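You operate a simulated robot arm through the tools that you are given. There is no shell and no other tool.

Carry out the task below with a simulated robot arm. There is one attempt and no reset: what you move stays moved.

## Task
Pull-test the teal strap, put it in the tray that the dial names and reset the tester.
Fine: one stroke of the load lever, hands out of the yellow line; let the lever come back up before the strap comes out; press reset once, after the stroke.

The check looks at the end state, three seconds after you hand in, the way a careful person would. Anything else that was tipped, shoved, dropped, spilled or broken makes it a failure.

## Robot
A 6-joint arm with a two-finger gripper, fixed in place. Base frame: the origin is at the foot of the arm, x ahead of it, y to its left, z up; the work surface is at about z = 0.804. Readings come in m, degrees, newtons and seconds.
Its first joint turns from -166.0 to 166.0 degrees. Payload 2.45 kg.
The tool frame sits at the grasp point between the pads (the TCP): z along the fingers, y along the line on which they close. The tips reach 0.02 m beyond it. The gripper opens to 0.14 m. The gripper's body begins 0.168 m behind the TCP.
Orientation is told as [roll, pitch, yaw] about the base's x, y, z axes, in that order, counted from this pose: with the fingers straight down and closing along the base's y, the tool's x points along the base's -x, its y along +y and its z along -z.

## Interface
- The arm moves only by the tool jog_arm. Its arguments are lists of equal length, an entry for each row: "hand": the closure, from 0 (fully open) to 1 (shut); "slide": the shift along the tool's x, y, z in m, a list of three; "rotation": the turn, a rotation vector about the tool's x, y, z in degrees, a list of three. In form: {"hand": [hand, ...], "slide": [[dx, dy, dz], ...], "rotation": [[ax, ay, az], ...]}. A call has 1 to 20 rows; each row shifts and turns the commanded pose from where the row before left it, along the tool's axes as they then stand. Each row takes 0.2 s and may step no farther than 0.05 m and 8.6 degrees from the row before; otherwise, or with a gripper value out of range, the whole call is refused. Where a pose cannot be reached the arm comes as near as it can. A force on the tool above 40 N (or 10 N above the force at the start of the call, whichever is more), or a blocked arm, ends the call early, and 0.2 s more pass. Each finger travels about 0.045 m/s and halts on what it meets, pressing with about 32 N; the grip force reading is that of the motor and also rises with nothing between the fingers. The clock runs only during rows and for 0.2 s after the last one: add rows that do not move to give the fingers time. It gives the time, the measured TCP pose, the force on the tool (base axes), the opening and the grip force at its end, in the units of the frame above (readings bear some noise), with the torque about the TCP (base axes, N m) and any sound that the robot's microphone picked up.
- Cameras (640 x 400 px; columns grow to the right, rows downward): "scene" is fixed at [0.054, 0.6608, 1.5675]; the picture's right is [0.08, -1.00, 0.00], its down [-0.85, -0.06, -0.52] and it looks along [0.52, 0.04, -0.85] (base axes); focal length 259 px, centre (320, 200). "wrist" rides on the gripper at [0.078, 0.011, -0.209] in the tool frame; the picture's right is [-0.14, 0.99, 0.00], its down [-0.92, -0.13, -0.37] and it looks along [-0.36, -0.05, 0.93] (tool axes); focal length 280 px, centre (320, 200). There is no depth. A picture from a camera that has moved, and an enlarged one, comes with that camera's place and axes in the base frame and with its lens. The place of the scene camera against the robot may be out by one fixed shift of up to 0.025 m in any direction.
- snapshot(camera): a new picture of that camera. It takes no simulated time.
- enlarge(camera, box): a new picture of the part [left, top, right, bottom] of that camera's present view, enlarged. It takes no simulated time.
- sign_off(): hands the job in; it is judged then, once.

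Places have to be worked out from the pictures, the camera data and where the tool is seen. Open the gripper and draw the arm clear of the work before you hand the job in, unless the task says otherwise.

The tools are called after "Request:" by a JSON object that holds its "name" and its "arguments". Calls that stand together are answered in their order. jog_arm: Moves the arm, as the interface text tells. Its arguments: {"type":"object","properties":{"hand":{"type":"array","items":{"type":"number"}},"slide":{"type":"array","items":{"type":"array","items":{"type":"number"}}},"rotation":{"type":"array","items":{"type":"array","items":{"type":"number"}}}},"required":["hand","slide","rotation"]} The other tools are called the same way: snapshot (camera) takes a picture; enlarge (camera, box) takes an enlarged picture of a part of a camera's view; sign_off () hands the job in.

At the start:

```text
time_s: 0.0
eef_pos: [0.5776, 0.5795, 1.1632]
tool_rot: [0.0, 0.0, 0.0]
contact_force: [-0.4, -0.3, 0.2]
moment: [0.02, -0.03, -0.02]
gripper_width: 0.1401
grasp_force: 0.1
```

scene: 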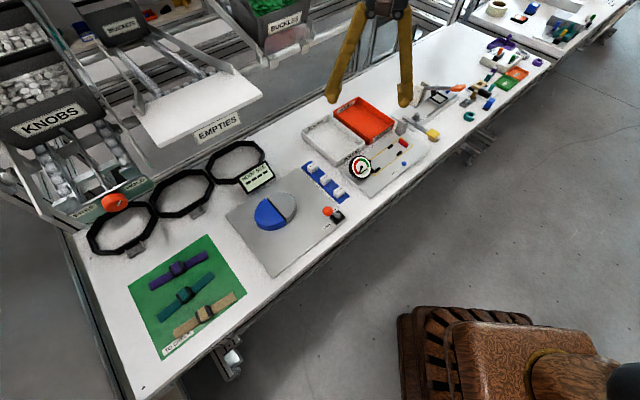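
wrist: 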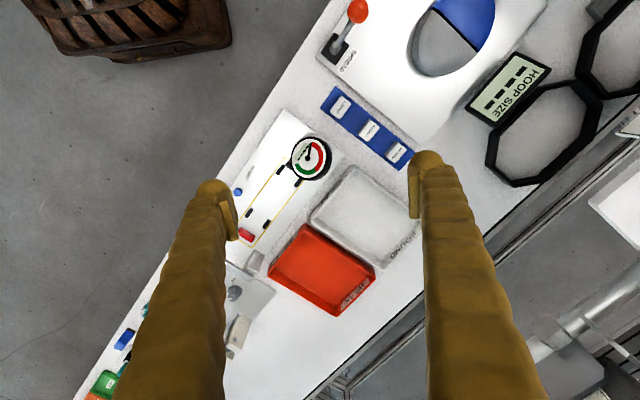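

The scene shows a green mat with three straps (purple, teal, tan), a tester with a dial, and two trays. I'll enlarge the views to look at the details.

Request:
{"name": "enlarge", "arguments": {"camera": "scene", "box": [120, 220, 280, 370]}}

Request:
{"name": "enlarge", "arguments": {"camera": "scene", "box": [290, 80, 480, 200]}}

Request:
{"name": "enlarge", "arguments": {"camera": "wrist", "box": [200, 80, 440, 330]}}

```text
2.67 times, centred on (200, 295) of scene
camera zoom: at [0.054, 0.6608, 1.5675], right [0.08, -1.0, 0.0], down [-0.85, -0.06, -0.52], along [0.52, 0.04, -0.85], focal length 690 px, centre (640, -53)
```

zoom: 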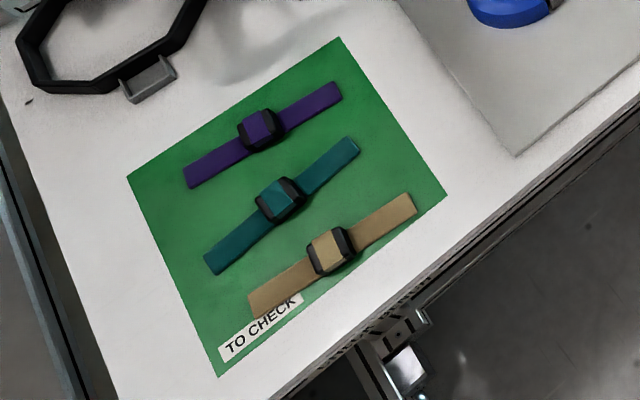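

```text
3.33 times, centred on (385, 140) of scene
camera zoom: at [0.054, 0.6608, 1.5675], right [0.08, -1.0, 0.0], down [-0.85, -0.06, -0.52], along [0.52, 0.04, -0.85], focal length 862 px, centre (103, 400)
```

zoom: 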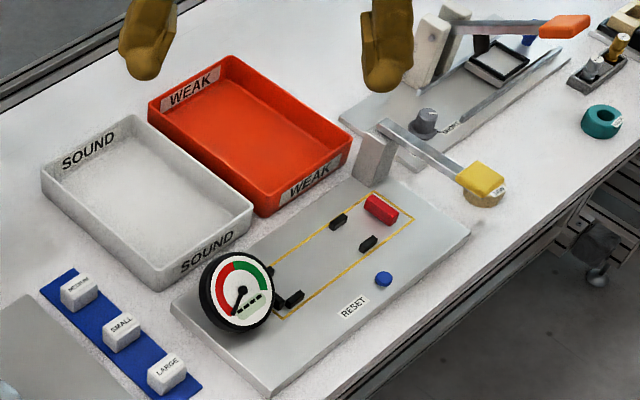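

```text
1.60 times, centred on (320, 205) of wrist
camera zoom: at [0.4989, 0.5881, 1.3717], right [0.14, 0.99, 0.0], down [0.92, -0.13, 0.37], along [0.36, -0.05, -0.93], focal length 449 px, centre (320, 192)
```

zoom: 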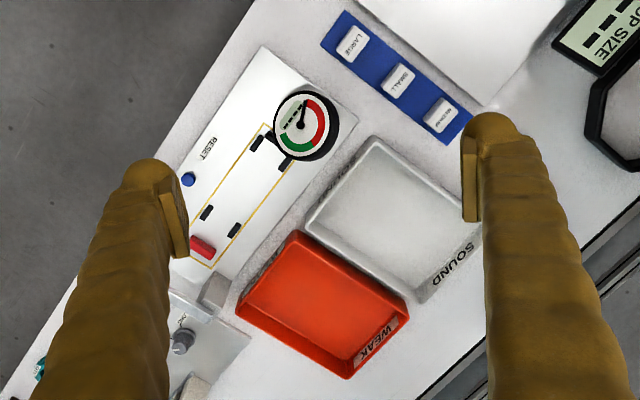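

The tester plate has a yellow outline, four black guide pins, a red block, a blue RESET button and a lever with a yellow knob. I'll move the wrist camera over the tester to see it in detail before touching anything.

Request:
{"name": "jog_arm", "arguments": {"hand": [0, 0, 0, 0, 0], "slide": [[-0.016, -0.03, 0.02], [-0.016, -0.03, 0.02], [-0.016, -0.03, 0.02], [-0.016, -0.03, 0.02], [0, 0, 0]], "rotation": [[0, 0, 0], [0, 0, 0], [0, 0, 0], [0, 0, 0], [0, 0, 0]]}}

Request:
{"name": "snapshot", "arguments": {"camera": "wrist"}}

```text
time_s: 1.2
eef_pos: [0.6425, 0.4572, 1.083]
tool_rot: [0.0, 0.1, -0.1]
contact_force: [0.6, -0.8, 0.4]
moment: [-0.02, -0.04, -0.04]
gripper_width: 0.1401
grasp_force: 0.1
```

```text
taken
camera wrist: at [0.5637, 0.4661, 1.2911], right [0.14, 0.99, 0.0], down [0.92, -0.13, 0.37], along [0.37, -0.05, -0.93], focal length 280 px, centre (320, 200)
```

wrist: 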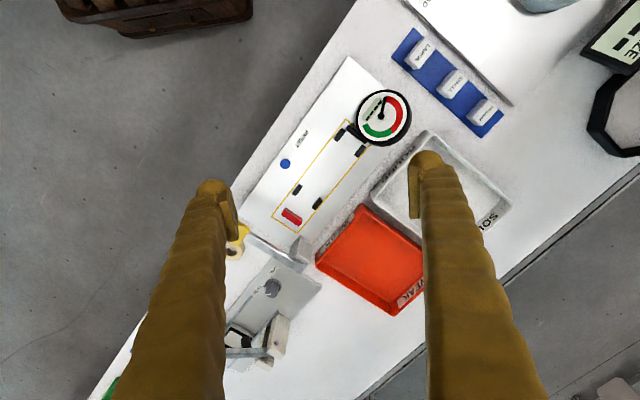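

Request:
{"name": "enlarge", "arguments": {"camera": "wrist", "box": [220, 50, 430, 270]}}

Request:
{"name": "enlarge", "arguments": {"camera": "wrist", "box": [260, 120, 380, 240]}}

Request:
{"name": "enlarge", "arguments": {"camera": "scene", "box": [360, 90, 480, 200]}}

```text
1.82 times, centred on (325, 160) of wrist
camera zoom: at [0.5637, 0.4661, 1.2911], right [0.14, 0.99, 0.0], down [0.92, -0.13, 0.37], along [0.37, -0.05, -0.93], focal length 510 px, centre (311, 273)
```

zoom: 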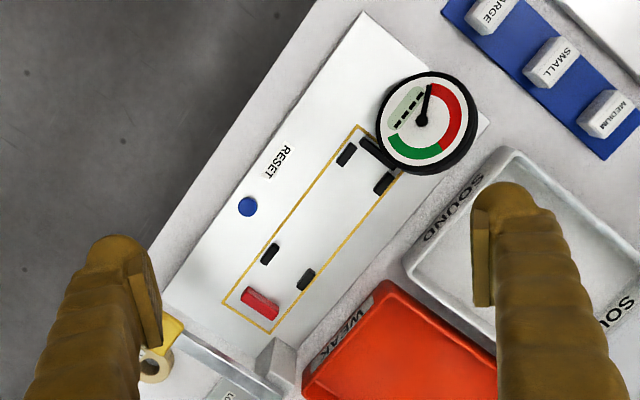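

```text
3.33 times, centred on (320, 180) of wrist
camera zoom: at [0.5637, 0.4661, 1.2911], right [0.14, 0.99, 0.0], down [0.92, -0.13, 0.37], along [0.37, -0.05, -0.93], focal length 935 px, centre (320, 267)
```

zoom: 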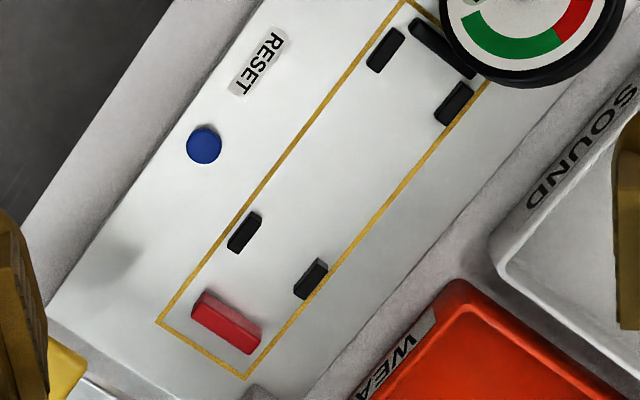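

```text
3.64 times, centred on (420, 145) of scene
camera zoom: at [0.054, 0.6608, 1.5675], right [0.08, -1.0, 0.0], down [-0.85, -0.06, -0.52], along [0.52, 0.04, -0.85], focal length 941 px, centre (-44, 400)
```

zoom: 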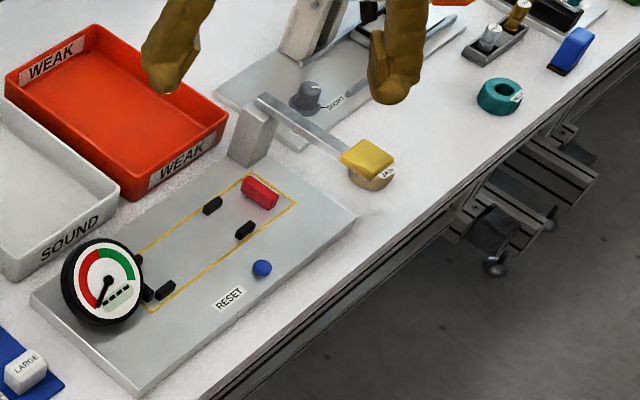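

The strap channel lies between the black end stop by the dial and the red block, with guide pins on both sides. A tape roll appears to sit near or under the yellow lever knob, so I'll move to get a clear view of the lever.

Request:
{"name": "jog_arm", "arguments": {"hand": [0, 0, 0, 0, 0], "slide": [[-0.01, -0.035, 0.01], [-0.01, -0.035, 0.01], [-0.01, -0.035, 0.01], [-0.01, -0.035, 0.01], [0, 0, 0]], "rotation": [[0, 0, 0], [0, 0, 0], [0, 0, 0], [0, 0, 0], [0, 0, 0]]}}

Request:
{"name": "snapshot", "arguments": {"camera": "wrist"}}

Request:
{"name": "enlarge", "arguments": {"camera": "wrist", "box": [230, 130, 430, 330]}}

Request:
{"name": "enlarge", "arguments": {"camera": "scene", "box": [300, 70, 440, 200]}}

```text
time_s: 2.4
eef_pos: [0.6812, 0.318, 1.0442]
tool_rot: [0.0, 0.1, 0.0]
contact_force: [0.2, -0.2, 0.9]
moment: [-0.02, 0.0, -0.04]
gripper_width: 0.1398
grasp_force: 0.0
```

```text
taken
camera wrist: at [0.6021, 0.3281, 1.2525], right [0.14, 0.99, 0.0], down [0.92, -0.13, 0.37], along [0.37, -0.05, -0.93], focal length 280 px, centre (320, 200)
```

wrist: 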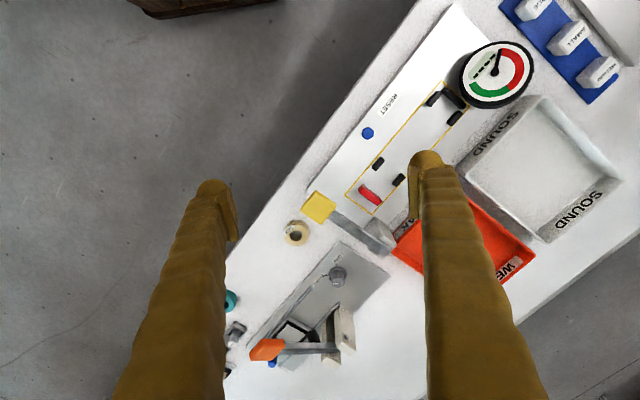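

```text
2.00 times, centred on (330, 230) of wrist
camera zoom: at [0.6021, 0.3281, 1.2525], right [0.14, 0.99, 0.0], down [0.92, -0.13, 0.37], along [0.37, -0.05, -0.93], focal length 561 px, centre (300, 140)
```

zoom: 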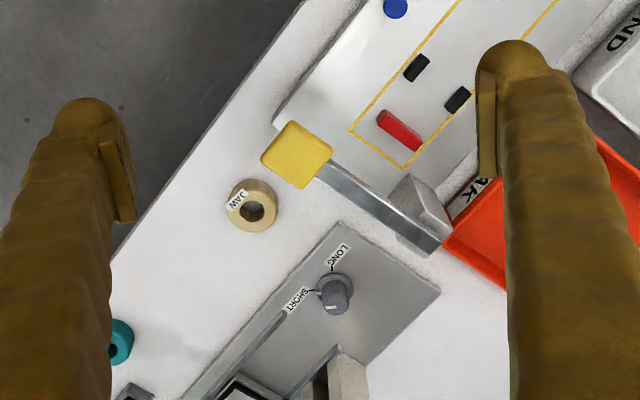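

```text
3.08 times, centred on (370, 135) of scene
camera zoom: at [0.054, 0.6608, 1.5675], right [0.08, -1.0, 0.0], down [-0.85, -0.06, -0.52], along [0.52, 0.04, -0.85], focal length 796 px, centre (166, 400)
```

zoom: 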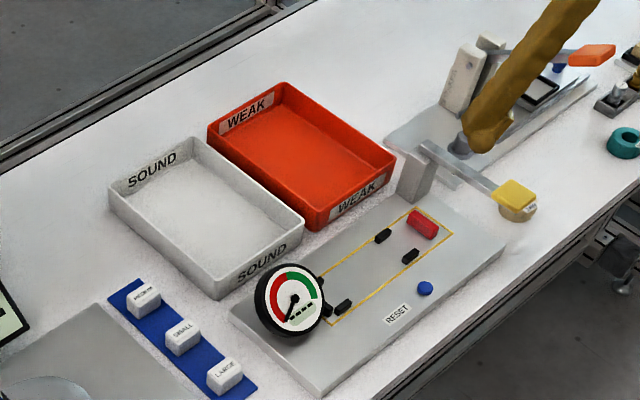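

The ring labelled "JAW" computes to about (0.83, 0.255), roughly 0.1 m from the knob at about (0.748, 0.306), so it is not under the lever. Next I'll travel high over to the mat and look at the teal strap.

Request:
{"name": "jog_arm", "arguments": {"hand": [0, 0, 0, 0, 0, 0, 0, 0, 0, 0, 0, 0, 0, 0, 0, 0], "slide": [[0, 0, -0.03], [0.0308, 0.0358, -0.004], [0.0308, 0.0358, -0.004], [0.0308, 0.0358, -0.004], [0.0308, 0.0358, -0.004], [0.0308, 0.0358, -0.004], [0.0308, 0.0358, -0.004], [0.0308, 0.0358, -0.004], [0.0308, 0.0358, -0.004], [0.0308, 0.0358, -0.004], [0.0308, 0.0358, -0.004], [0.0308, 0.0358, -0.004], [0.0308, 0.0358, -0.004], [0.0308, 0.0358, -0.004], [0.0308, 0.0358, -0.004], [0, 0, 0]], "rotation": [[0, 0, 0], [0, 0, 0], [0, 0, 0], [0, 0, 0], [0, 0, 0], [0, 0, 0], [0, 0, 0], [0, 0, 0], [0, 0, 0], [0, 0, 0], [0, 0, 0], [0, 0, 0], [0, 0, 0], [0, 0, 0], [0, 0, 0], [0, 0, 0]]}}

Request:
{"name": "snapshot", "arguments": {"camera": "wrist"}}

Request:
{"name": "snapshot", "arguments": {"camera": "scene"}}

```text
time_s: 5.8
eef_pos: [0.2527, 0.8195, 1.1288]
tool_rot: [0.0, 0.0, 0.0]
contact_force: [0.5, -0.2, 0.1]
moment: [0.02, 0.04, 0.0]
gripper_width: 0.1399
grasp_force: 0.1
```

```text
taken
camera wrist: at [0.1746, 0.8303, 1.3376], right [0.14, 0.99, 0.0], down [0.92, -0.13, 0.37], along [0.37, -0.05, -0.93], focal length 280 px, centre (320, 200)
```

wrist: 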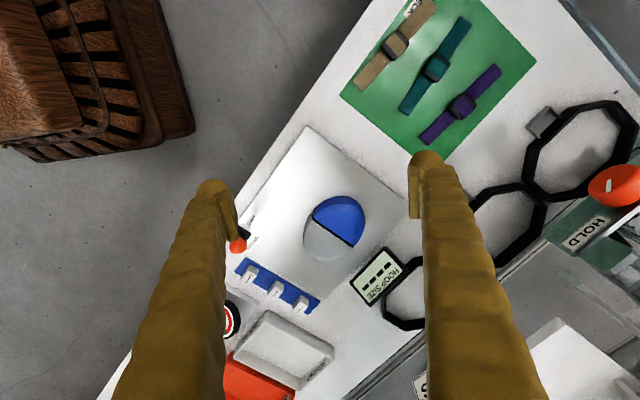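

```text
taken
```

scene: 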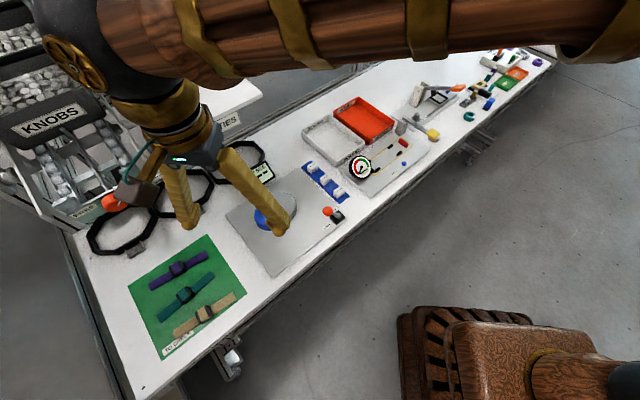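

The wrist view gives the teal buckle at about (0.172, 1.03), running along roughly 140°. I'll yaw the tool about +140° in place so the fingers close across the strap and the camera looks outward along it.

Request:
{"name": "jog_arm", "arguments": {"hand": [0, 0, 0, 0, 0, 0, 0, 0, 0, 0, 0, 0, 0, 0, 0, 0, 0, 0], "slide": [[0, 0, 0], [0, 0, 0], [0, 0, 0], [0, 0, 0], [0, 0, 0], [0, 0, 0], [0, 0, 0], [0, 0, 0], [0, 0, 0], [0, 0, 0], [0, 0, 0], [0, 0, 0], [0, 0, 0], [0, 0, 0], [0, 0, 0], [0, 0, 0], [0, 0, 0], [0, 0, 0]], "rotation": [[0, 0, -8.235], [0, 0, -8.235], [0, 0, -8.235], [0, 0, -8.235], [0, 0, -8.235], [0, 0, -8.235], [0, 0, -8.235], [0, 0, -8.235], [0, 0, -8.235], [0, 0, -8.235], [0, 0, -8.235], [0, 0, -8.235], [0, 0, -8.235], [0, 0, -8.235], [0, 0, -8.235], [0, 0, -8.235], [0, 0, -8.235], [0, 0, 0]]}}

Request:
{"name": "snapshot", "arguments": {"camera": "wrist"}}

```text
time_s: 9.6
eef_pos: [0.2514, 0.819, 1.1284]
tool_rot: [0.1, 0.0, 140.0]
contact_force: [-0.1, 0.1, 1.5]
moment: [0.0, -0.01, -0.01]
gripper_width: 0.1401
grasp_force: 0.1
```

```text
taken
camera wrist: at [0.3029, 0.7601, 1.3373], right [-0.74, -0.67, 0.0], down [-0.62, 0.69, 0.37], along [-0.25, 0.27, -0.93], focal length 280 px, centre (320, 200)
```

wrist: 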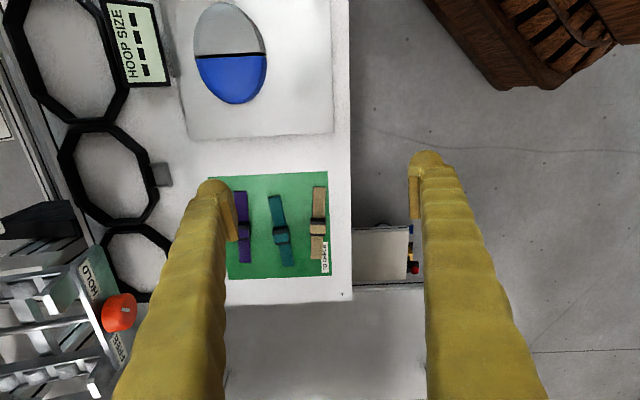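

Yaw 140° was reached cleanly. I'll enlarge to measure the strap's orientation.

Request:
{"name": "enlarge", "arguments": {"camera": "wrist", "box": [220, 160, 350, 290]}}

```text
3.08 times, centred on (285, 225) of wrist
camera zoom: at [0.3029, 0.7601, 1.3373], right [-0.74, -0.67, 0.0], down [-0.62, 0.69, 0.37], along [-0.25, 0.27, -0.93], focal length 863 px, centre (428, 123)
```

zoom: 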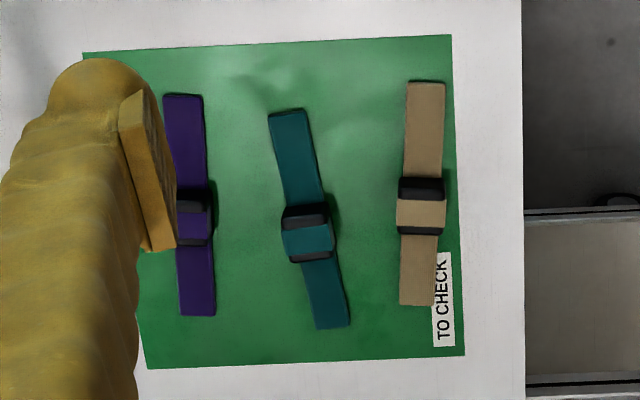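

The teal strap runs from (0.237, 0.972) to (0.109, 1.079), at 140°, 0.167 m long, with its centre near (0.173, 1.027); that is beyond straight-down reach. I'll lean the tool 30° outward along the strap (about the closing axis), narrow the fingers to about 66 mm so they clear the neighbouring straps, and move above it.

Request:
{"name": "jog_arm", "arguments": {"hand": [0.53, 0.53, 0.53, 0.53, 0.53], "slide": [[0, 0, 0], [0, 0, 0], [0, 0, 0], [0, 0, 0], [0, 0, 0]], "rotation": [[0, -7.5, 0], [0, -7.5, 0], [0, -7.5, 0], [0, -7.5, 0], [0, 0, 0]]}}

```text
time_s: 10.8
eef_pos: [0.2502, 0.8193, 1.1293]
tool_rot: [0.0, -30.1, 140.0]
contact_force: [-0.4, 0.7, 0.3]
moment: [-0.02, -0.01, -0.01]
gripper_width: 0.0656
grasp_force: 0.0
```

The lean is in and the opening is 66 mm. Now I'll move to a point about 13 cm above the strap centre.

Request:
{"name": "jog_arm", "arguments": {"hand": [0.53, 0.53, 0.53, 0.53, 0.53, 0.53, 0.53, 0.53], "slide": [[-0.0113, -0.0156, 0.0359], [-0.0113, -0.0156, 0.0359], [-0.0113, -0.0156, 0.0359], [-0.0113, -0.0156, 0.0359], [-0.0113, -0.0156, 0.0359], [-0.0113, -0.0156, 0.0359], [-0.0113, -0.0156, 0.0359], [0, 0, 0]], "rotation": [[0, 0, 0], [0, 0, 0], [0, 0, 0], [0, 0, 0], [0, 0, 0], [0, 0, 0], [0, 0, 0], [0, 0, 0]]}}

Request:
{"name": "snapshot", "arguments": {"camera": "wrist"}}

Request:
{"name": "snapshot", "arguments": {"camera": "scene"}}

```text
time_s: 12.6
eef_pos: [0.173, 1.0294, 0.9504]
tool_rot: [0.0, -30.0, 139.9]
contact_force: [0.3, -0.5, 0.0]
moment: [0.0, -0.01, 0.0]
gripper_width: 0.0658
grasp_force: 0.0
```

```text
taken
camera wrist: at [0.2969, 0.9087, 1.0919], right [-0.73, -0.68, 0.07], down [-0.39, 0.49, 0.78], along [-0.56, 0.54, -0.62], focal length 280 px, centre (320, 200)
```

wrist: 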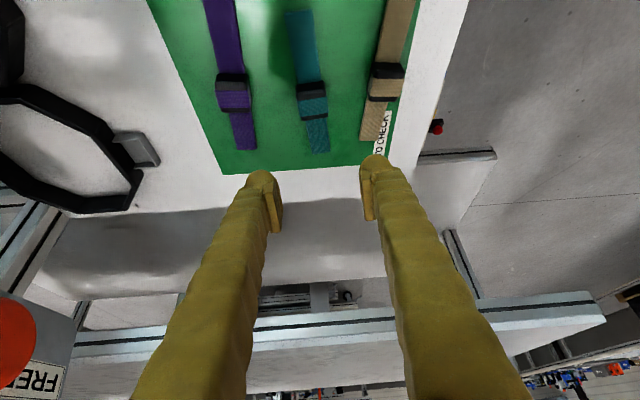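

```text
taken
```

scene: 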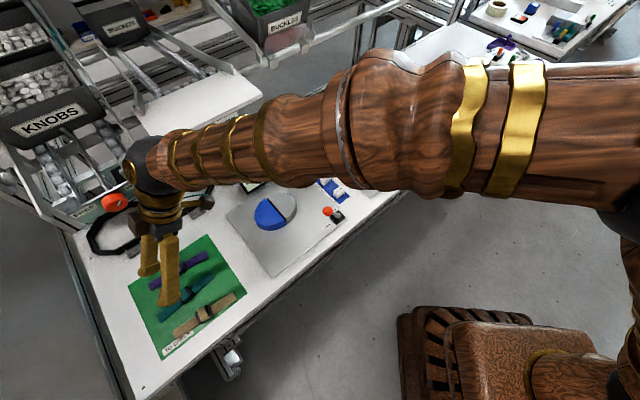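

The pose is reached. I'll enlarge to check the lateral alignment and angle between the fingers and the strap.

Request:
{"name": "enlarge", "arguments": {"camera": "wrist", "box": [220, 0, 420, 160]}}

```text
2.50 times, centred on (320, 80) of wrist
camera zoom: at [0.2969, 0.9087, 1.0919], right [-0.73, -0.68, 0.07], down [-0.39, 0.49, 0.78], along [-0.56, 0.54, -0.62], focal length 701 px, centre (320, 500)
```

zoom: 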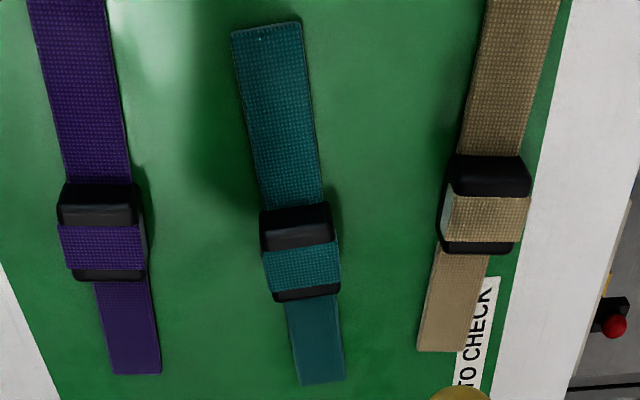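

The strap is confirmed at 140°, centred near (0.173, 1.0255); I need about 3 mm in tool y. I'll descend to z ≈ 0.845 and check before the final bit.

Request:
{"name": "jog_arm", "arguments": {"hand": [0.53, 0.53, 0.53, 0.53, 0.53, 0.53], "slide": [[0.011, 0.0006, 0.018], [0.011, 0.0006, 0.018], [0.011, 0.0006, 0.018], [0.011, 0.0006, 0.018], [0.011, 0.0006, 0.018], [0, 0, 0]], "rotation": [[0, 0, 0], [0, 0, 0], [0, 0, 0], [0, 0, 0], [0, 0, 0], [0, 0, 0]]}}

Request:
{"name": "snapshot", "arguments": {"camera": "wrist"}}

Request:
{"name": "enlarge", "arguments": {"camera": "scene", "box": [100, 200, 280, 360]}}

```text
time_s: 14.0
eef_pos: [0.1719, 1.0242, 0.8455]
tool_rot: [0.0, -30.0, 139.8]
contact_force: [0.2, 0.3, -0.2]
moment: [-0.02, 0.03, 0.02]
gripper_width: 0.066
grasp_force: 0.1
```

```text
taken
camera wrist: at [0.2971, 0.9042, 0.9876], right [-0.73, -0.68, 0.07], down [-0.39, 0.49, 0.78], along [-0.56, 0.54, -0.62], focal length 280 px, centre (320, 200)
```

wrist: 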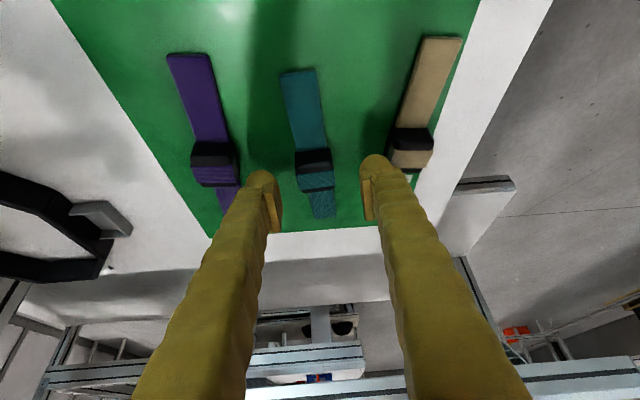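

```text
2.50 times, centred on (190, 280) of scene
camera zoom: at [0.054, 0.6608, 1.5675], right [0.08, -1.0, 0.0], down [-0.85, -0.06, -0.52], along [0.52, 0.04, -0.85], focal length 647 px, centre (645, 0)
```

zoom: 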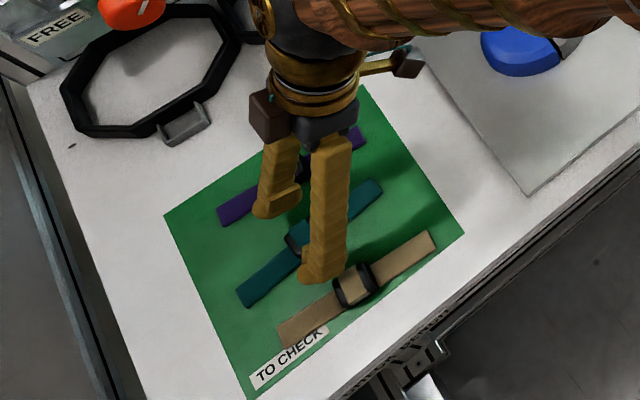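

The fingers straddle the teal buckle with clearance to the neighbours. I'll lower about 9 mm more, then close on the buckle.

Request:
{"name": "jog_arm", "arguments": {"hand": [0.53, 0.53, 0.53], "slide": [[0.0036, -0.001, 0.0032], [0.0036, -0.001, 0.0032], [0, 0, 0]], "rotation": [[0, 0, 0], [0, 0, 0], [0, 0, 0]]}}

Request:
{"name": "enlarge", "arguments": {"camera": "wrist", "box": [220, 100, 420, 260]}}

```text
time_s: 14.8
eef_pos: [0.1774, 1.023, 0.8362]
tool_rot: [0.0, -29.9, 139.9]
contact_force: [-0.7, -0.2, -0.5]
moment: [0.0, 0.02, -0.03]
gripper_width: 0.0658
grasp_force: 0.1
```

```text
2.50 times, centred on (320, 180) of wrist
camera zoom: at [0.2998, 0.903, 0.978], right [-0.73, -0.68, 0.07], down [-0.39, 0.49, 0.78], along [-0.56, 0.54, -0.62], focal length 701 px, centre (320, 250)
```

zoom: 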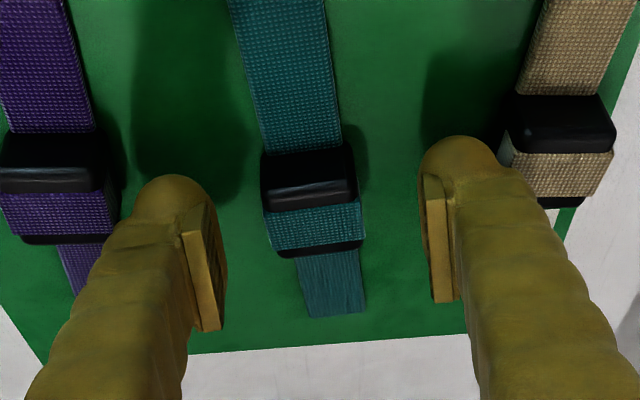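

The buckle is centred between the pads along the strap, with the lowest pad corner about 5 mm above the mat. I'll lower 2 mm more and close.

Request:
{"name": "jog_arm", "arguments": {"hand": [0.53, 0.7, 1, 1, 1, 1, 1], "slide": [[0.001, 0, 0.0017], [0, 0, 0], [0, 0, 0], [0, 0, 0], [0, 0, 0], [0, 0, 0], [0, 0, 0]], "rotation": [[0, 0, 0], [0, 0, 0], [0, 0, 0], [0, 0, 0], [0, 0, 0], [0, 0, 0], [0, 0, 0]]}}

Request:
{"name": "enlarge", "arguments": {"camera": "wrist", "box": [220, 100, 420, 260]}}

```text
time_s: 16.4
eef_pos: [0.1749, 1.0219, 0.8346]
tool_rot: [0.0, -30.0, 140.0]
contact_force: [-0.2, -0.8, 0.6]
moment: [0.0, 0.0, 0.01]
gripper_width: 0.0305
grasp_force: 32.3
```

```text
2.50 times, centred on (320, 180) of wrist
camera zoom: at [0.2999, 0.9028, 0.9759], right [-0.73, -0.68, 0.07], down [-0.39, 0.49, 0.78], along [-0.56, 0.54, -0.62], focal length 701 px, centre (320, 250)
```

zoom: 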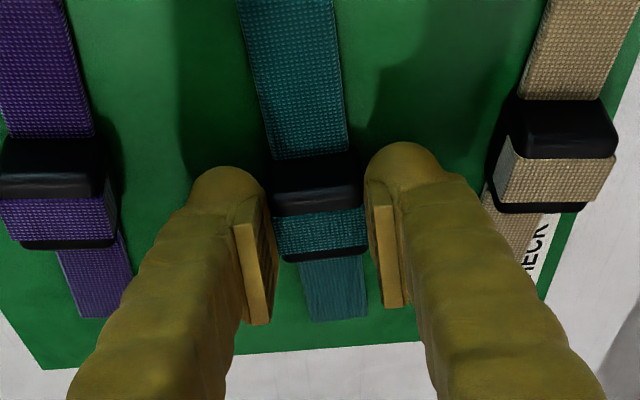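

Gripped at 30.5 mm with 32 N. I'll lift straight up about 5 cm and check that the strap is held level.

Request:
{"name": "jog_arm", "arguments": {"hand": [1, 1, 1, 1], "slide": [[-0.005, 0, -0.00866], [-0.01, 0, -0.01732], [-0.01, 0, -0.01732], [0, 0, 0]], "rotation": [[0, 0, 0], [0, 0, 0], [0, 0, 0], [0, 0, 0]]}}

Request:
{"name": "enlarge", "arguments": {"camera": "wrist", "box": [220, 0, 420, 260]}}

Request:
{"name": "enlarge", "arguments": {"camera": "scene", "box": [100, 200, 280, 360]}}

```text
time_s: 17.4
eef_pos: [0.1753, 1.0219, 0.8836]
tool_rot: [0.0, -30.0, 139.8]
contact_force: [-0.8, -0.2, 0.4]
moment: [-0.01, -0.03, 0.01]
gripper_width: 0.0305
grasp_force: 31.8
```

```text
1.54 times, centred on (320, 130) of wrist
camera zoom: at [0.2988, 0.903, 1.0256], right [-0.73, -0.68, 0.07], down [-0.39, 0.49, 0.78], along [-0.56, 0.54, -0.62], focal length 431 px, centre (320, 308)
```

zoom: 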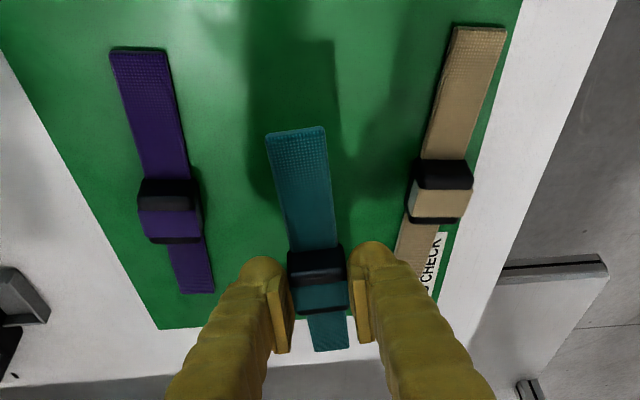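

```text
2.50 times, centred on (190, 280) of scene
camera zoom: at [0.054, 0.6608, 1.5675], right [0.08, -1.0, 0.0], down [-0.85, -0.06, -0.52], along [0.52, 0.04, -0.85], focal length 647 px, centre (645, 0)
```

zoom: 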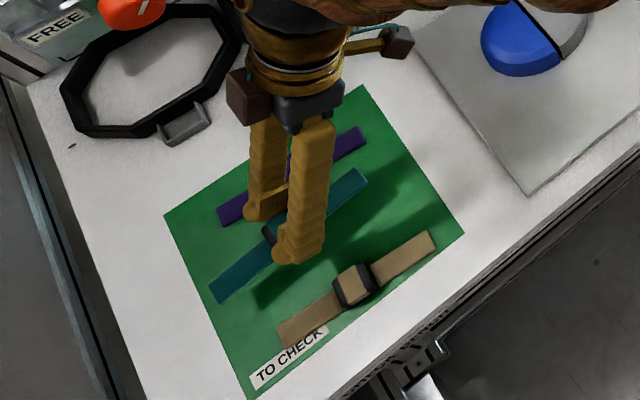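

The strap is held level. I'll raise it while drawing inward, turn yaw by −5° to 135° (the tester axis is at −45°), and then carry it along the bench at z ≈ 1.04.

Request:
{"name": "jog_arm", "arguments": {"hand": [1, 1, 1, 1, 1, 1], "slide": [[-0.0027, 0, -0.0446], [-0.0027, 0, -0.0446], [-0.0027, 0, -0.0446], [-0.0027, 0, -0.0446], [0, 0, 0], [0, 0, 0]], "rotation": [[0, 0, 0], [0, 0, 0], [0, 0, 0], [0, 0, 0], [2.5, 0, 4.33], [0, 0, 0]]}}

```text
time_s: 18.8
eef_pos: [0.236, 0.9712, 1.0445]
tool_rot: [0.1, -30.0, 134.9]
contact_force: [-0.5, 0.5, -0.5]
moment: [0.0, 0.0, -0.02]
gripper_width: 0.0303
grasp_force: 31.6
```

The pose is as planned and the grip is still 30.3 mm. Now I'll travel along the bench to a viewing spot in front of the tester, offset toward the front edge.

Request:
{"name": "jog_arm", "arguments": {"hand": [1, 1, 1, 1, 1, 1, 1, 1, 1, 1, 1, 1, 1, 1, 1, 1, 1, 1, 1], "slide": [[0.0394, 0.0085, -0.02275], [0.0394, 0.0085, -0.02275], [0.0394, 0.0085, -0.02275], [0.0394, 0.0085, -0.02275], [0.0394, 0.0085, -0.02275], [0.0394, 0.0085, -0.02275], [0.0394, 0.0085, -0.02275], [0.0394, 0.0085, -0.02275], [0.0394, 0.0085, -0.02275], [0.0394, 0.0085, -0.02275], [0.0394, 0.0085, -0.02275], [0.0394, 0.0085, -0.02275], [0.0394, 0.0085, -0.02275], [0.0394, 0.0085, -0.02275], [0.0394, 0.0085, -0.02275], [0.0394, 0.0085, -0.02275], [0.0394, 0.0085, -0.02275], [0.0394, 0.0085, -0.02275], [0, 0, 0]], "rotation": [[0, 0, 0], [0, 0, 0], [0, 0, 0], [0, 0, 0], [0, 0, 0], [0, 0, 0], [0, 0, 0], [0, 0, 0], [0, 0, 0], [0, 0, 0], [0, 0, 0], [0, 0, 0], [0, 0, 0], [0, 0, 0], [0, 0, 0], [0, 0, 0], [0, 0, 0], [0, 0, 0], [0, 0, 0]]}}

Request:
{"name": "snapshot", "arguments": {"camera": "wrist"}}

Request:
{"name": "snapshot", "arguments": {"camera": "scene"}}

```text
time_s: 22.8
eef_pos: [0.7077, 0.2835, 1.0454]
tool_rot: [0.0, -30.0, 134.9]
contact_force: [0.7, 0.1, -0.5]
moment: [-0.03, 0.01, -0.01]
gripper_width: 0.0303
grasp_force: 31.6
```

```text
taken
camera wrist: at [0.8203, 0.1523, 1.1874], right [-0.79, -0.62, 0.07], down [-0.34, 0.52, 0.78], along [-0.52, 0.59, -0.62], focal length 280 px, centre (320, 200)
```

wrist: 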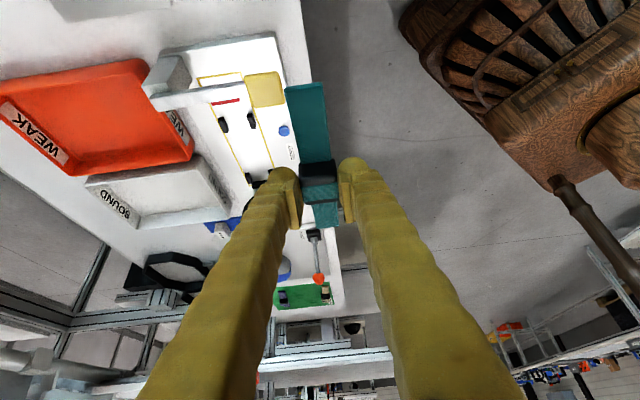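

```text
taken
```

scene: 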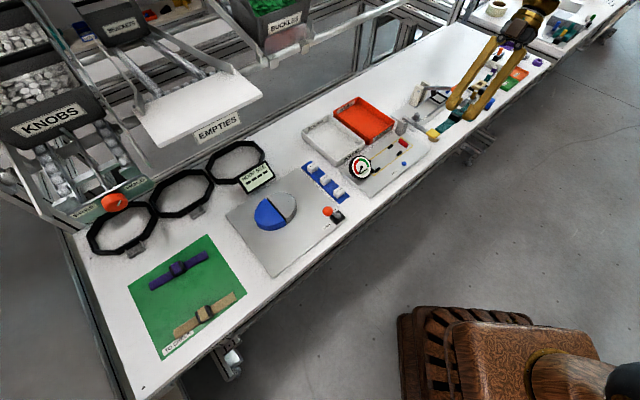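

The strap is over by the tester. I'll enlarge both views on the tester for precise slot geometry.

Request:
{"name": "enlarge", "arguments": {"camera": "scene", "box": [345, 125, 445, 195]}}

Request:
{"name": "enlarge", "arguments": {"camera": "wrist", "box": [180, 40, 320, 200]}}

```text
5.71 times, centred on (395, 160) of scene
camera zoom: at [0.054, 0.6608, 1.5675], right [0.08, -1.0, 0.0], down [-0.85, -0.06, -0.52], along [0.52, 0.04, -0.85], focal length 1479 px, centre (-109, 429)
```

zoom: 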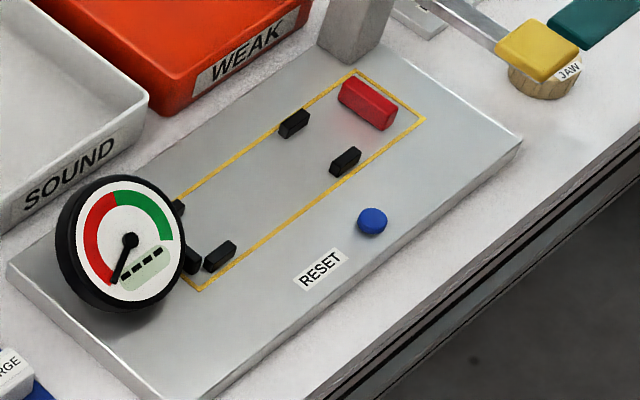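

```text
2.50 times, centred on (250, 120) of wrist
camera zoom: at [0.8203, 0.1523, 1.1874], right [-0.79, -0.62, 0.07], down [-0.34, 0.52, 0.78], along [-0.52, 0.59, -0.62], focal length 701 px, centre (495, 400)
```

zoom: 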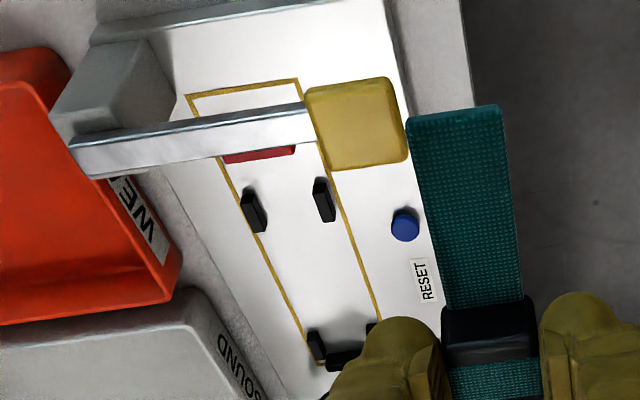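

Triangulation gives the plate top at z ≈ 0.817, the slot from s ≈ 0.093 (black stop) to s ≈ 0.2675 (red block) along the −45° axis, and the centreline at w ≈ 0.819. I'll zoom on the held strap to measure how it sits relative to the TCP.

Request:
{"name": "enlarge", "arguments": {"camera": "wrist", "box": [260, 70, 380, 240]}}

```text
2.35 times, centred on (320, 155) of wrist
camera zoom: at [0.8203, 0.1523, 1.1874], right [-0.79, -0.62, 0.07], down [-0.34, 0.52, 0.78], along [-0.52, 0.59, -0.62], focal length 660 px, centre (320, 306)
```

zoom: 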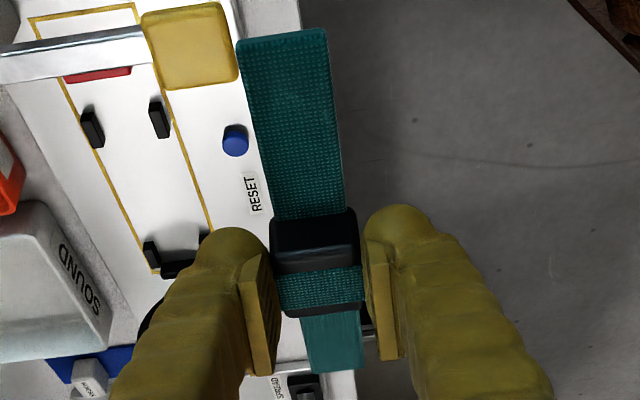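

The strap is held with its centre about 5 mm toward the far end from the TCP, laterally centred and aligned. I'll move over the slot (TCP target s = 0.185, w = 0.819, i.e. (0.710, 0.448)) and come down to z ≈ 0.95.

Request:
{"name": "jog_arm", "arguments": {"hand": [1, 1, 1, 1, 1, 1, 1, 1], "slide": [[-0.0249, -0.0295, 0.0144], [-0.0249, -0.0295, 0.0144], [-0.0249, -0.0295, 0.0144], [-0.0249, -0.0295, 0.0144], [0.0158, 0, 0.0274], [0.0158, 0, 0.0274], [0.0158, 0, 0.0274], [0, 0, 0]], "rotation": [[0, 0, 0], [0, 0, 0], [0, 0, 0], [0, 0, 0], [0, 0, 0], [0, 0, 0], [0, 0, 0], [0, 0, 0]]}}

Request:
{"name": "snapshot", "arguments": {"camera": "wrist"}}

Request:
{"name": "enlarge", "arguments": {"camera": "scene", "box": [330, 80, 470, 200]}}

```text
time_s: 24.6
eef_pos: [0.711, 0.4483, 0.9483]
tool_rot: [0.0, -30.0, 134.9]
contact_force: [0.0, 0.0, -0.5]
moment: [-0.01, -0.04, -0.04]
gripper_width: 0.0307
grasp_force: 31.7
```

```text
taken
camera wrist: at [0.8226, 0.3184, 1.091], right [-0.79, -0.61, 0.07], down [-0.34, 0.52, 0.78], along [-0.52, 0.59, -0.62], focal length 280 px, centre (320, 200)
```

wrist: 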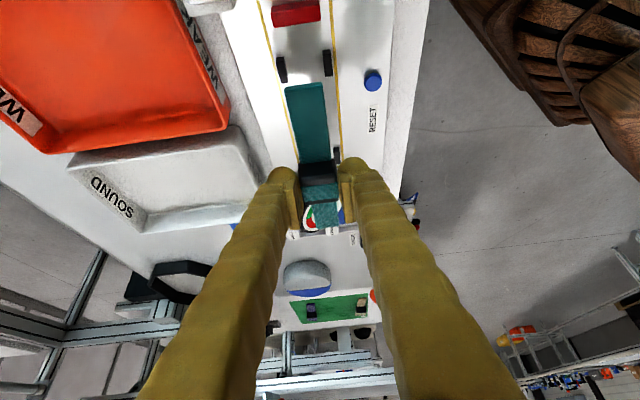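

```text
3.33 times, centred on (400, 140) of scene
camera zoom: at [0.054, 0.6608, 1.5675], right [0.08, -1.0, 0.0], down [-0.85, -0.06, -0.52], along [0.52, 0.04, -0.85], focal length 862 px, centre (53, 400)
```

zoom: 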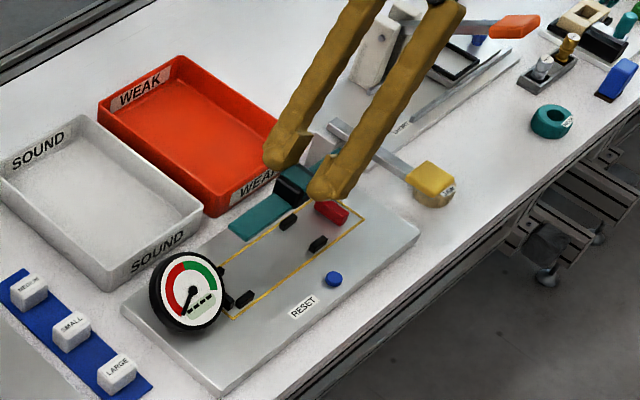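

Now the slot is visible past the strap end. I'll zoom in to refine the pins and red block positions.

Request:
{"name": "enlarge", "arguments": {"camera": "wrist", "box": [240, 0, 400, 100]}}

Request:
{"name": "enlarge", "arguments": {"camera": "wrist", "box": [270, 150, 370, 250]}}

```text
4.00 times, centred on (320, 50) of wrist
camera zoom: at [0.8226, 0.3184, 1.091], right [-0.79, -0.61, 0.07], down [-0.34, 0.52, 0.78], along [-0.52, 0.59, -0.62], focal length 1122 px, centre (320, 800)
```

zoom: 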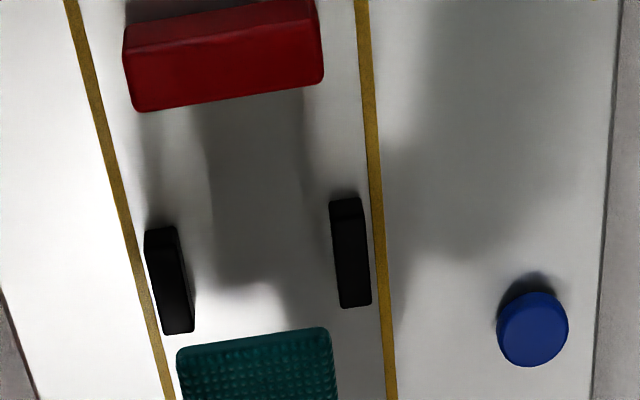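

```text
4.00 times, centred on (320, 200) of wrist
camera zoom: at [0.8226, 0.3184, 1.091], right [-0.79, -0.61, 0.07], down [-0.34, 0.52, 0.78], along [-0.52, 0.59, -0.62], focal length 1122 px, centre (320, 200)
```

zoom: 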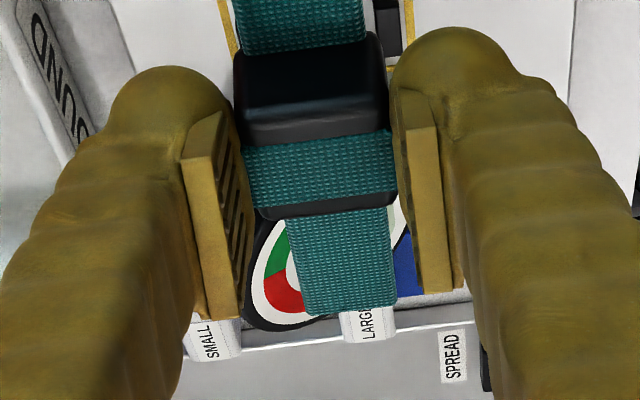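

Measurements agree: the strap ends should sit at s ≈ 0.096 and 0.265 in a slot from ≈ 0.092 to 0.267, and the strap is centred between the pins. I'll descend to just above the stops and re-check.

Request:
{"name": "jog_arm", "arguments": {"hand": [1, 1, 1, 1, 1], "slide": [[0.0099, 0, 0.0171], [0.0099, 0, 0.0171], [0.0099, 0, 0.0171], [0.0099, 0, 0.0171], [0, 0, 0]], "rotation": [[0, 0, 0], [0, 0, 0], [0, 0, 0], [0, 0, 0], [0, 0, 0]]}}

Request:
{"name": "enlarge", "arguments": {"camera": "wrist", "box": [230, 0, 410, 130]}}

Request:
{"name": "enlarge", "arguments": {"camera": "wrist", "box": [260, 130, 380, 250]}}

Request:
{"name": "enlarge", "arguments": {"camera": "scene", "box": [345, 115, 445, 195]}}

```text
time_s: 25.8
eef_pos: [0.7089, 0.4494, 0.869]
tool_rot: [-0.1, -30.0, 134.9]
contact_force: [0.1, -0.4, -0.1]
moment: [-0.04, 0.02, -0.04]
gripper_width: 0.0306
grasp_force: 31.8
```

```text
3.08 times, centred on (320, 65) of wrist
camera zoom: at [0.8221, 0.3183, 1.0113], right [-0.79, -0.61, 0.07], down [-0.34, 0.52, 0.78], along [-0.52, 0.59, -0.62], focal length 863 px, centre (320, 615)
```

zoom: 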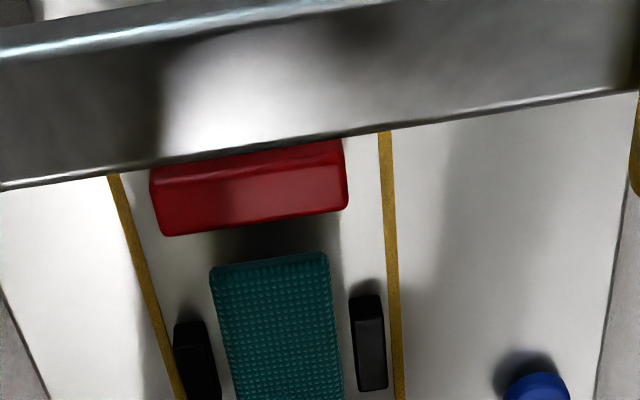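

```text
3.33 times, centred on (320, 190) of wrist
camera zoom: at [0.8221, 0.3183, 1.0113], right [-0.79, -0.61, 0.07], down [-0.34, 0.52, 0.78], along [-0.52, 0.59, -0.62], focal length 935 px, centre (320, 233)
```

zoom: 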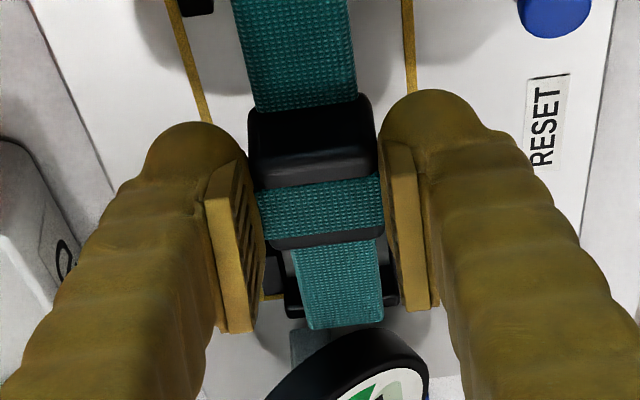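

```text
5.00 times, centred on (395, 155) of scene
camera zoom: at [0.054, 0.6608, 1.5675], right [0.08, -1.0, 0.0], down [-0.85, -0.06, -0.52], along [0.52, 0.04, -0.85], focal length 1294 px, centre (-55, 425)
```

zoom: 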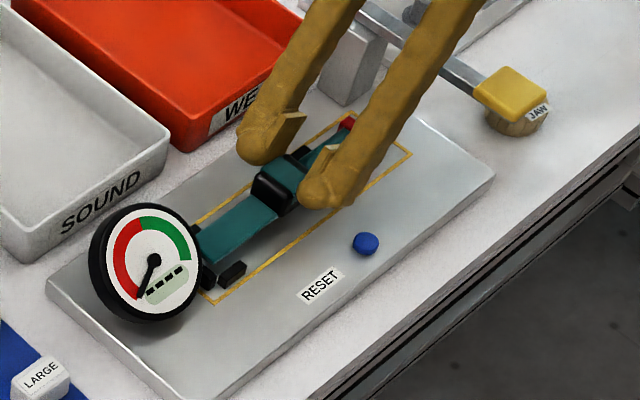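

The near end clears the red block by 2–3 mm and the far end clears the black stop by about 5 mm, so I'll shift 1.5 mm toward the dial while lowering to about z = 0.848.

Request:
{"name": "jog_arm", "arguments": {"hand": [1, 1, 1, 1], "slide": [[0.0014, -0.0005, 0.0053], [0.0039, -0.0005, 0.0068], [0.0039, 0, 0.0068], [0, 0, 0]], "rotation": [[0, 0, 0], [0, 0, 0], [0, 0, 0], [0, 0, 0]]}}

Request:
{"name": "enlarge", "arguments": {"camera": "wrist", "box": [230, 0, 410, 130]}}

Request:
{"name": "enlarge", "arguments": {"camera": "scene", "box": [345, 115, 445, 195]}}

Request:
{"name": "enlarge", "arguments": {"camera": "wrist", "box": [260, 130, 380, 250]}}

```text
time_s: 26.8
eef_pos: [0.7112, 0.4512, 0.8506]
tool_rot: [0.0, -30.0, 134.9]
contact_force: [-1.0, 2.4, 23.6]
moment: [0.15, 0.04, 0.15]
gripper_width: 0.0307
grasp_force: 32.2
```

```text
3.08 times, centred on (320, 65) of wrist
camera zoom: at [0.8226, 0.3196, 0.9922], right [-0.79, -0.62, 0.07], down [-0.34, 0.52, 0.78], along [-0.52, 0.59, -0.62], focal length 863 px, centre (320, 615)
```

zoom: 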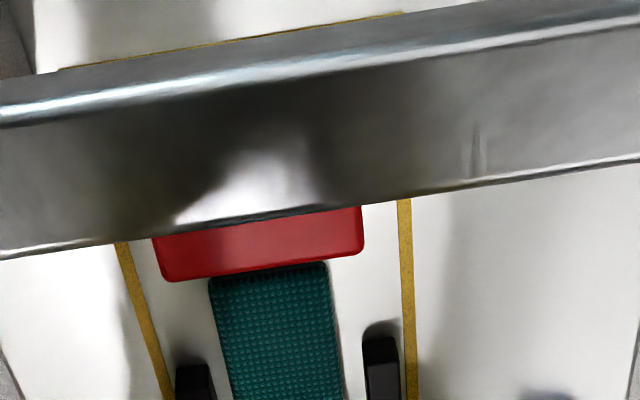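

```text
5.00 times, centred on (395, 155) of scene
camera zoom: at [0.054, 0.6608, 1.5675], right [0.08, -1.0, 0.0], down [-0.85, -0.06, -0.52], along [0.52, 0.04, -0.85], focal length 1294 px, centre (-55, 425)
```

zoom: 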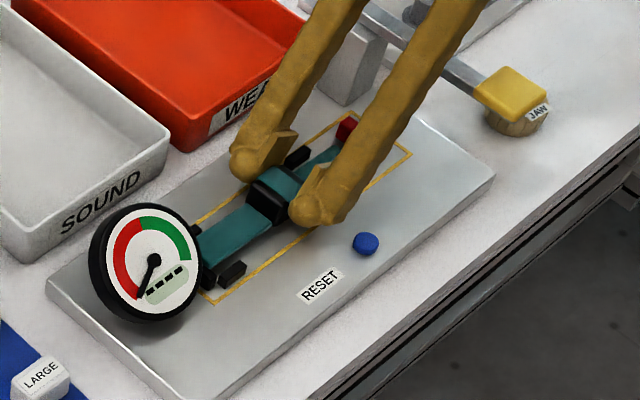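

```text
3.33 times, centred on (320, 190) of wrist
camera zoom: at [0.8226, 0.3196, 0.9922], right [-0.79, -0.62, 0.07], down [-0.34, 0.52, 0.78], along [-0.52, 0.59, -0.62], focal length 935 px, centre (320, 233)
```

zoom: 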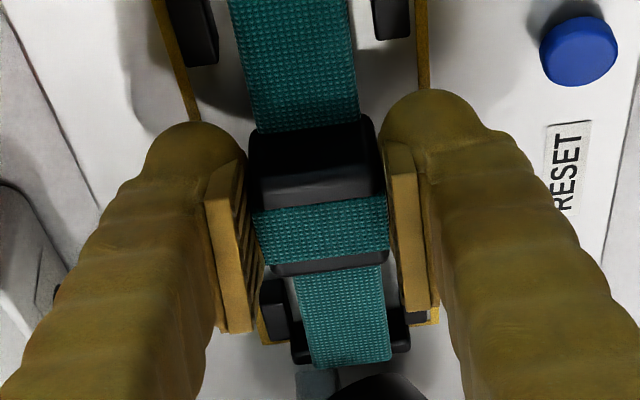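

A contact force of 23.6 N and the strap's appearance show its far end is catching the top of the black end stop and slipping in the grip. I'll back off straight up 15 mm and measure the stop more carefully.

Request:
{"name": "jog_arm", "arguments": {"hand": [1, 1, 1], "slide": [[-0.0037, 0, -0.0065], [-0.0037, 0, -0.0065], [0, 0, 0]], "rotation": [[0, 0, 0], [0, 0, 0], [0, 0, 0]]}}

Request:
{"name": "enlarge", "arguments": {"camera": "wrist", "box": [280, 180, 370, 250]}}

Request:
{"name": "enlarge", "arguments": {"camera": "wrist", "box": [250, 0, 390, 130]}}

Request:
{"name": "enlarge", "arguments": {"camera": "scene", "box": [355, 125, 415, 175]}}

```text
time_s: 27.6
eef_pos: [0.7097, 0.449, 0.8646]
tool_rot: [0.0, -30.1, 135.0]
contact_force: [0.7, -0.2, -0.3]
moment: [-0.02, -0.02, -0.01]
gripper_width: 0.0305
grasp_force: 32.2
```

```text
5.71 times, centred on (325, 215) of wrist
camera zoom: at [0.8225, 0.3194, 1.0068], right [-0.79, -0.61, 0.07], down [-0.34, 0.52, 0.78], along [-0.52, 0.59, -0.62], focal length 1602 px, centre (291, 114)
```

zoom: 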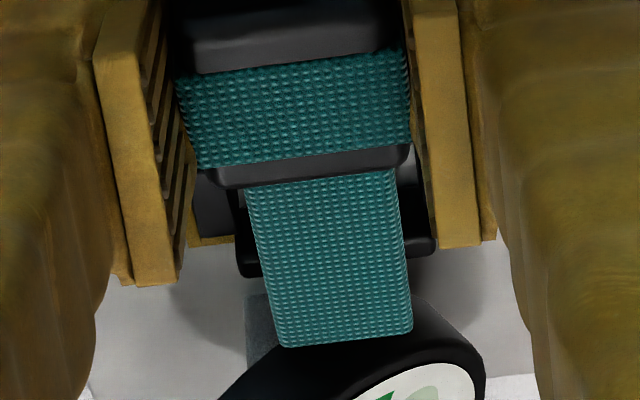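

```text
3.08 times, centred on (320, 65) of wrist
camera zoom: at [0.8225, 0.3194, 1.0068], right [-0.79, -0.61, 0.07], down [-0.34, 0.52, 0.78], along [-0.52, 0.59, -0.62], focal length 863 px, centre (320, 615)
```

zoom: 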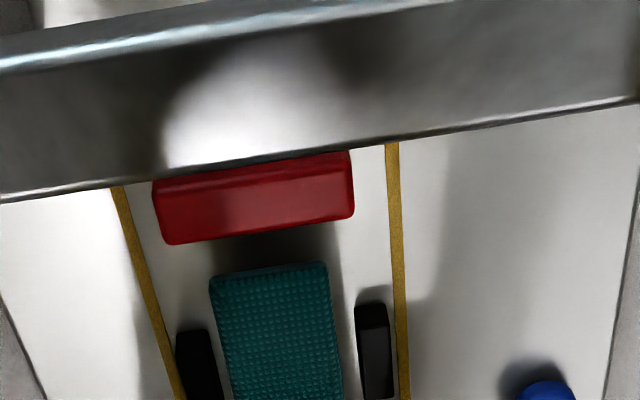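

```text
8.00 times, centred on (385, 150) of scene
camera zoom: at [0.054, 0.6608, 1.5675], right [0.08, -1.0, 0.0], down [-0.85, -0.06, -0.52], along [0.52, 0.04, -0.85], focal length 2070 px, centre (-200, 600)
```

zoom: 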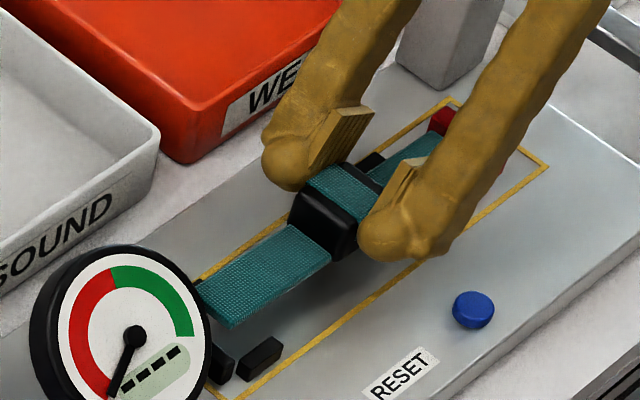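

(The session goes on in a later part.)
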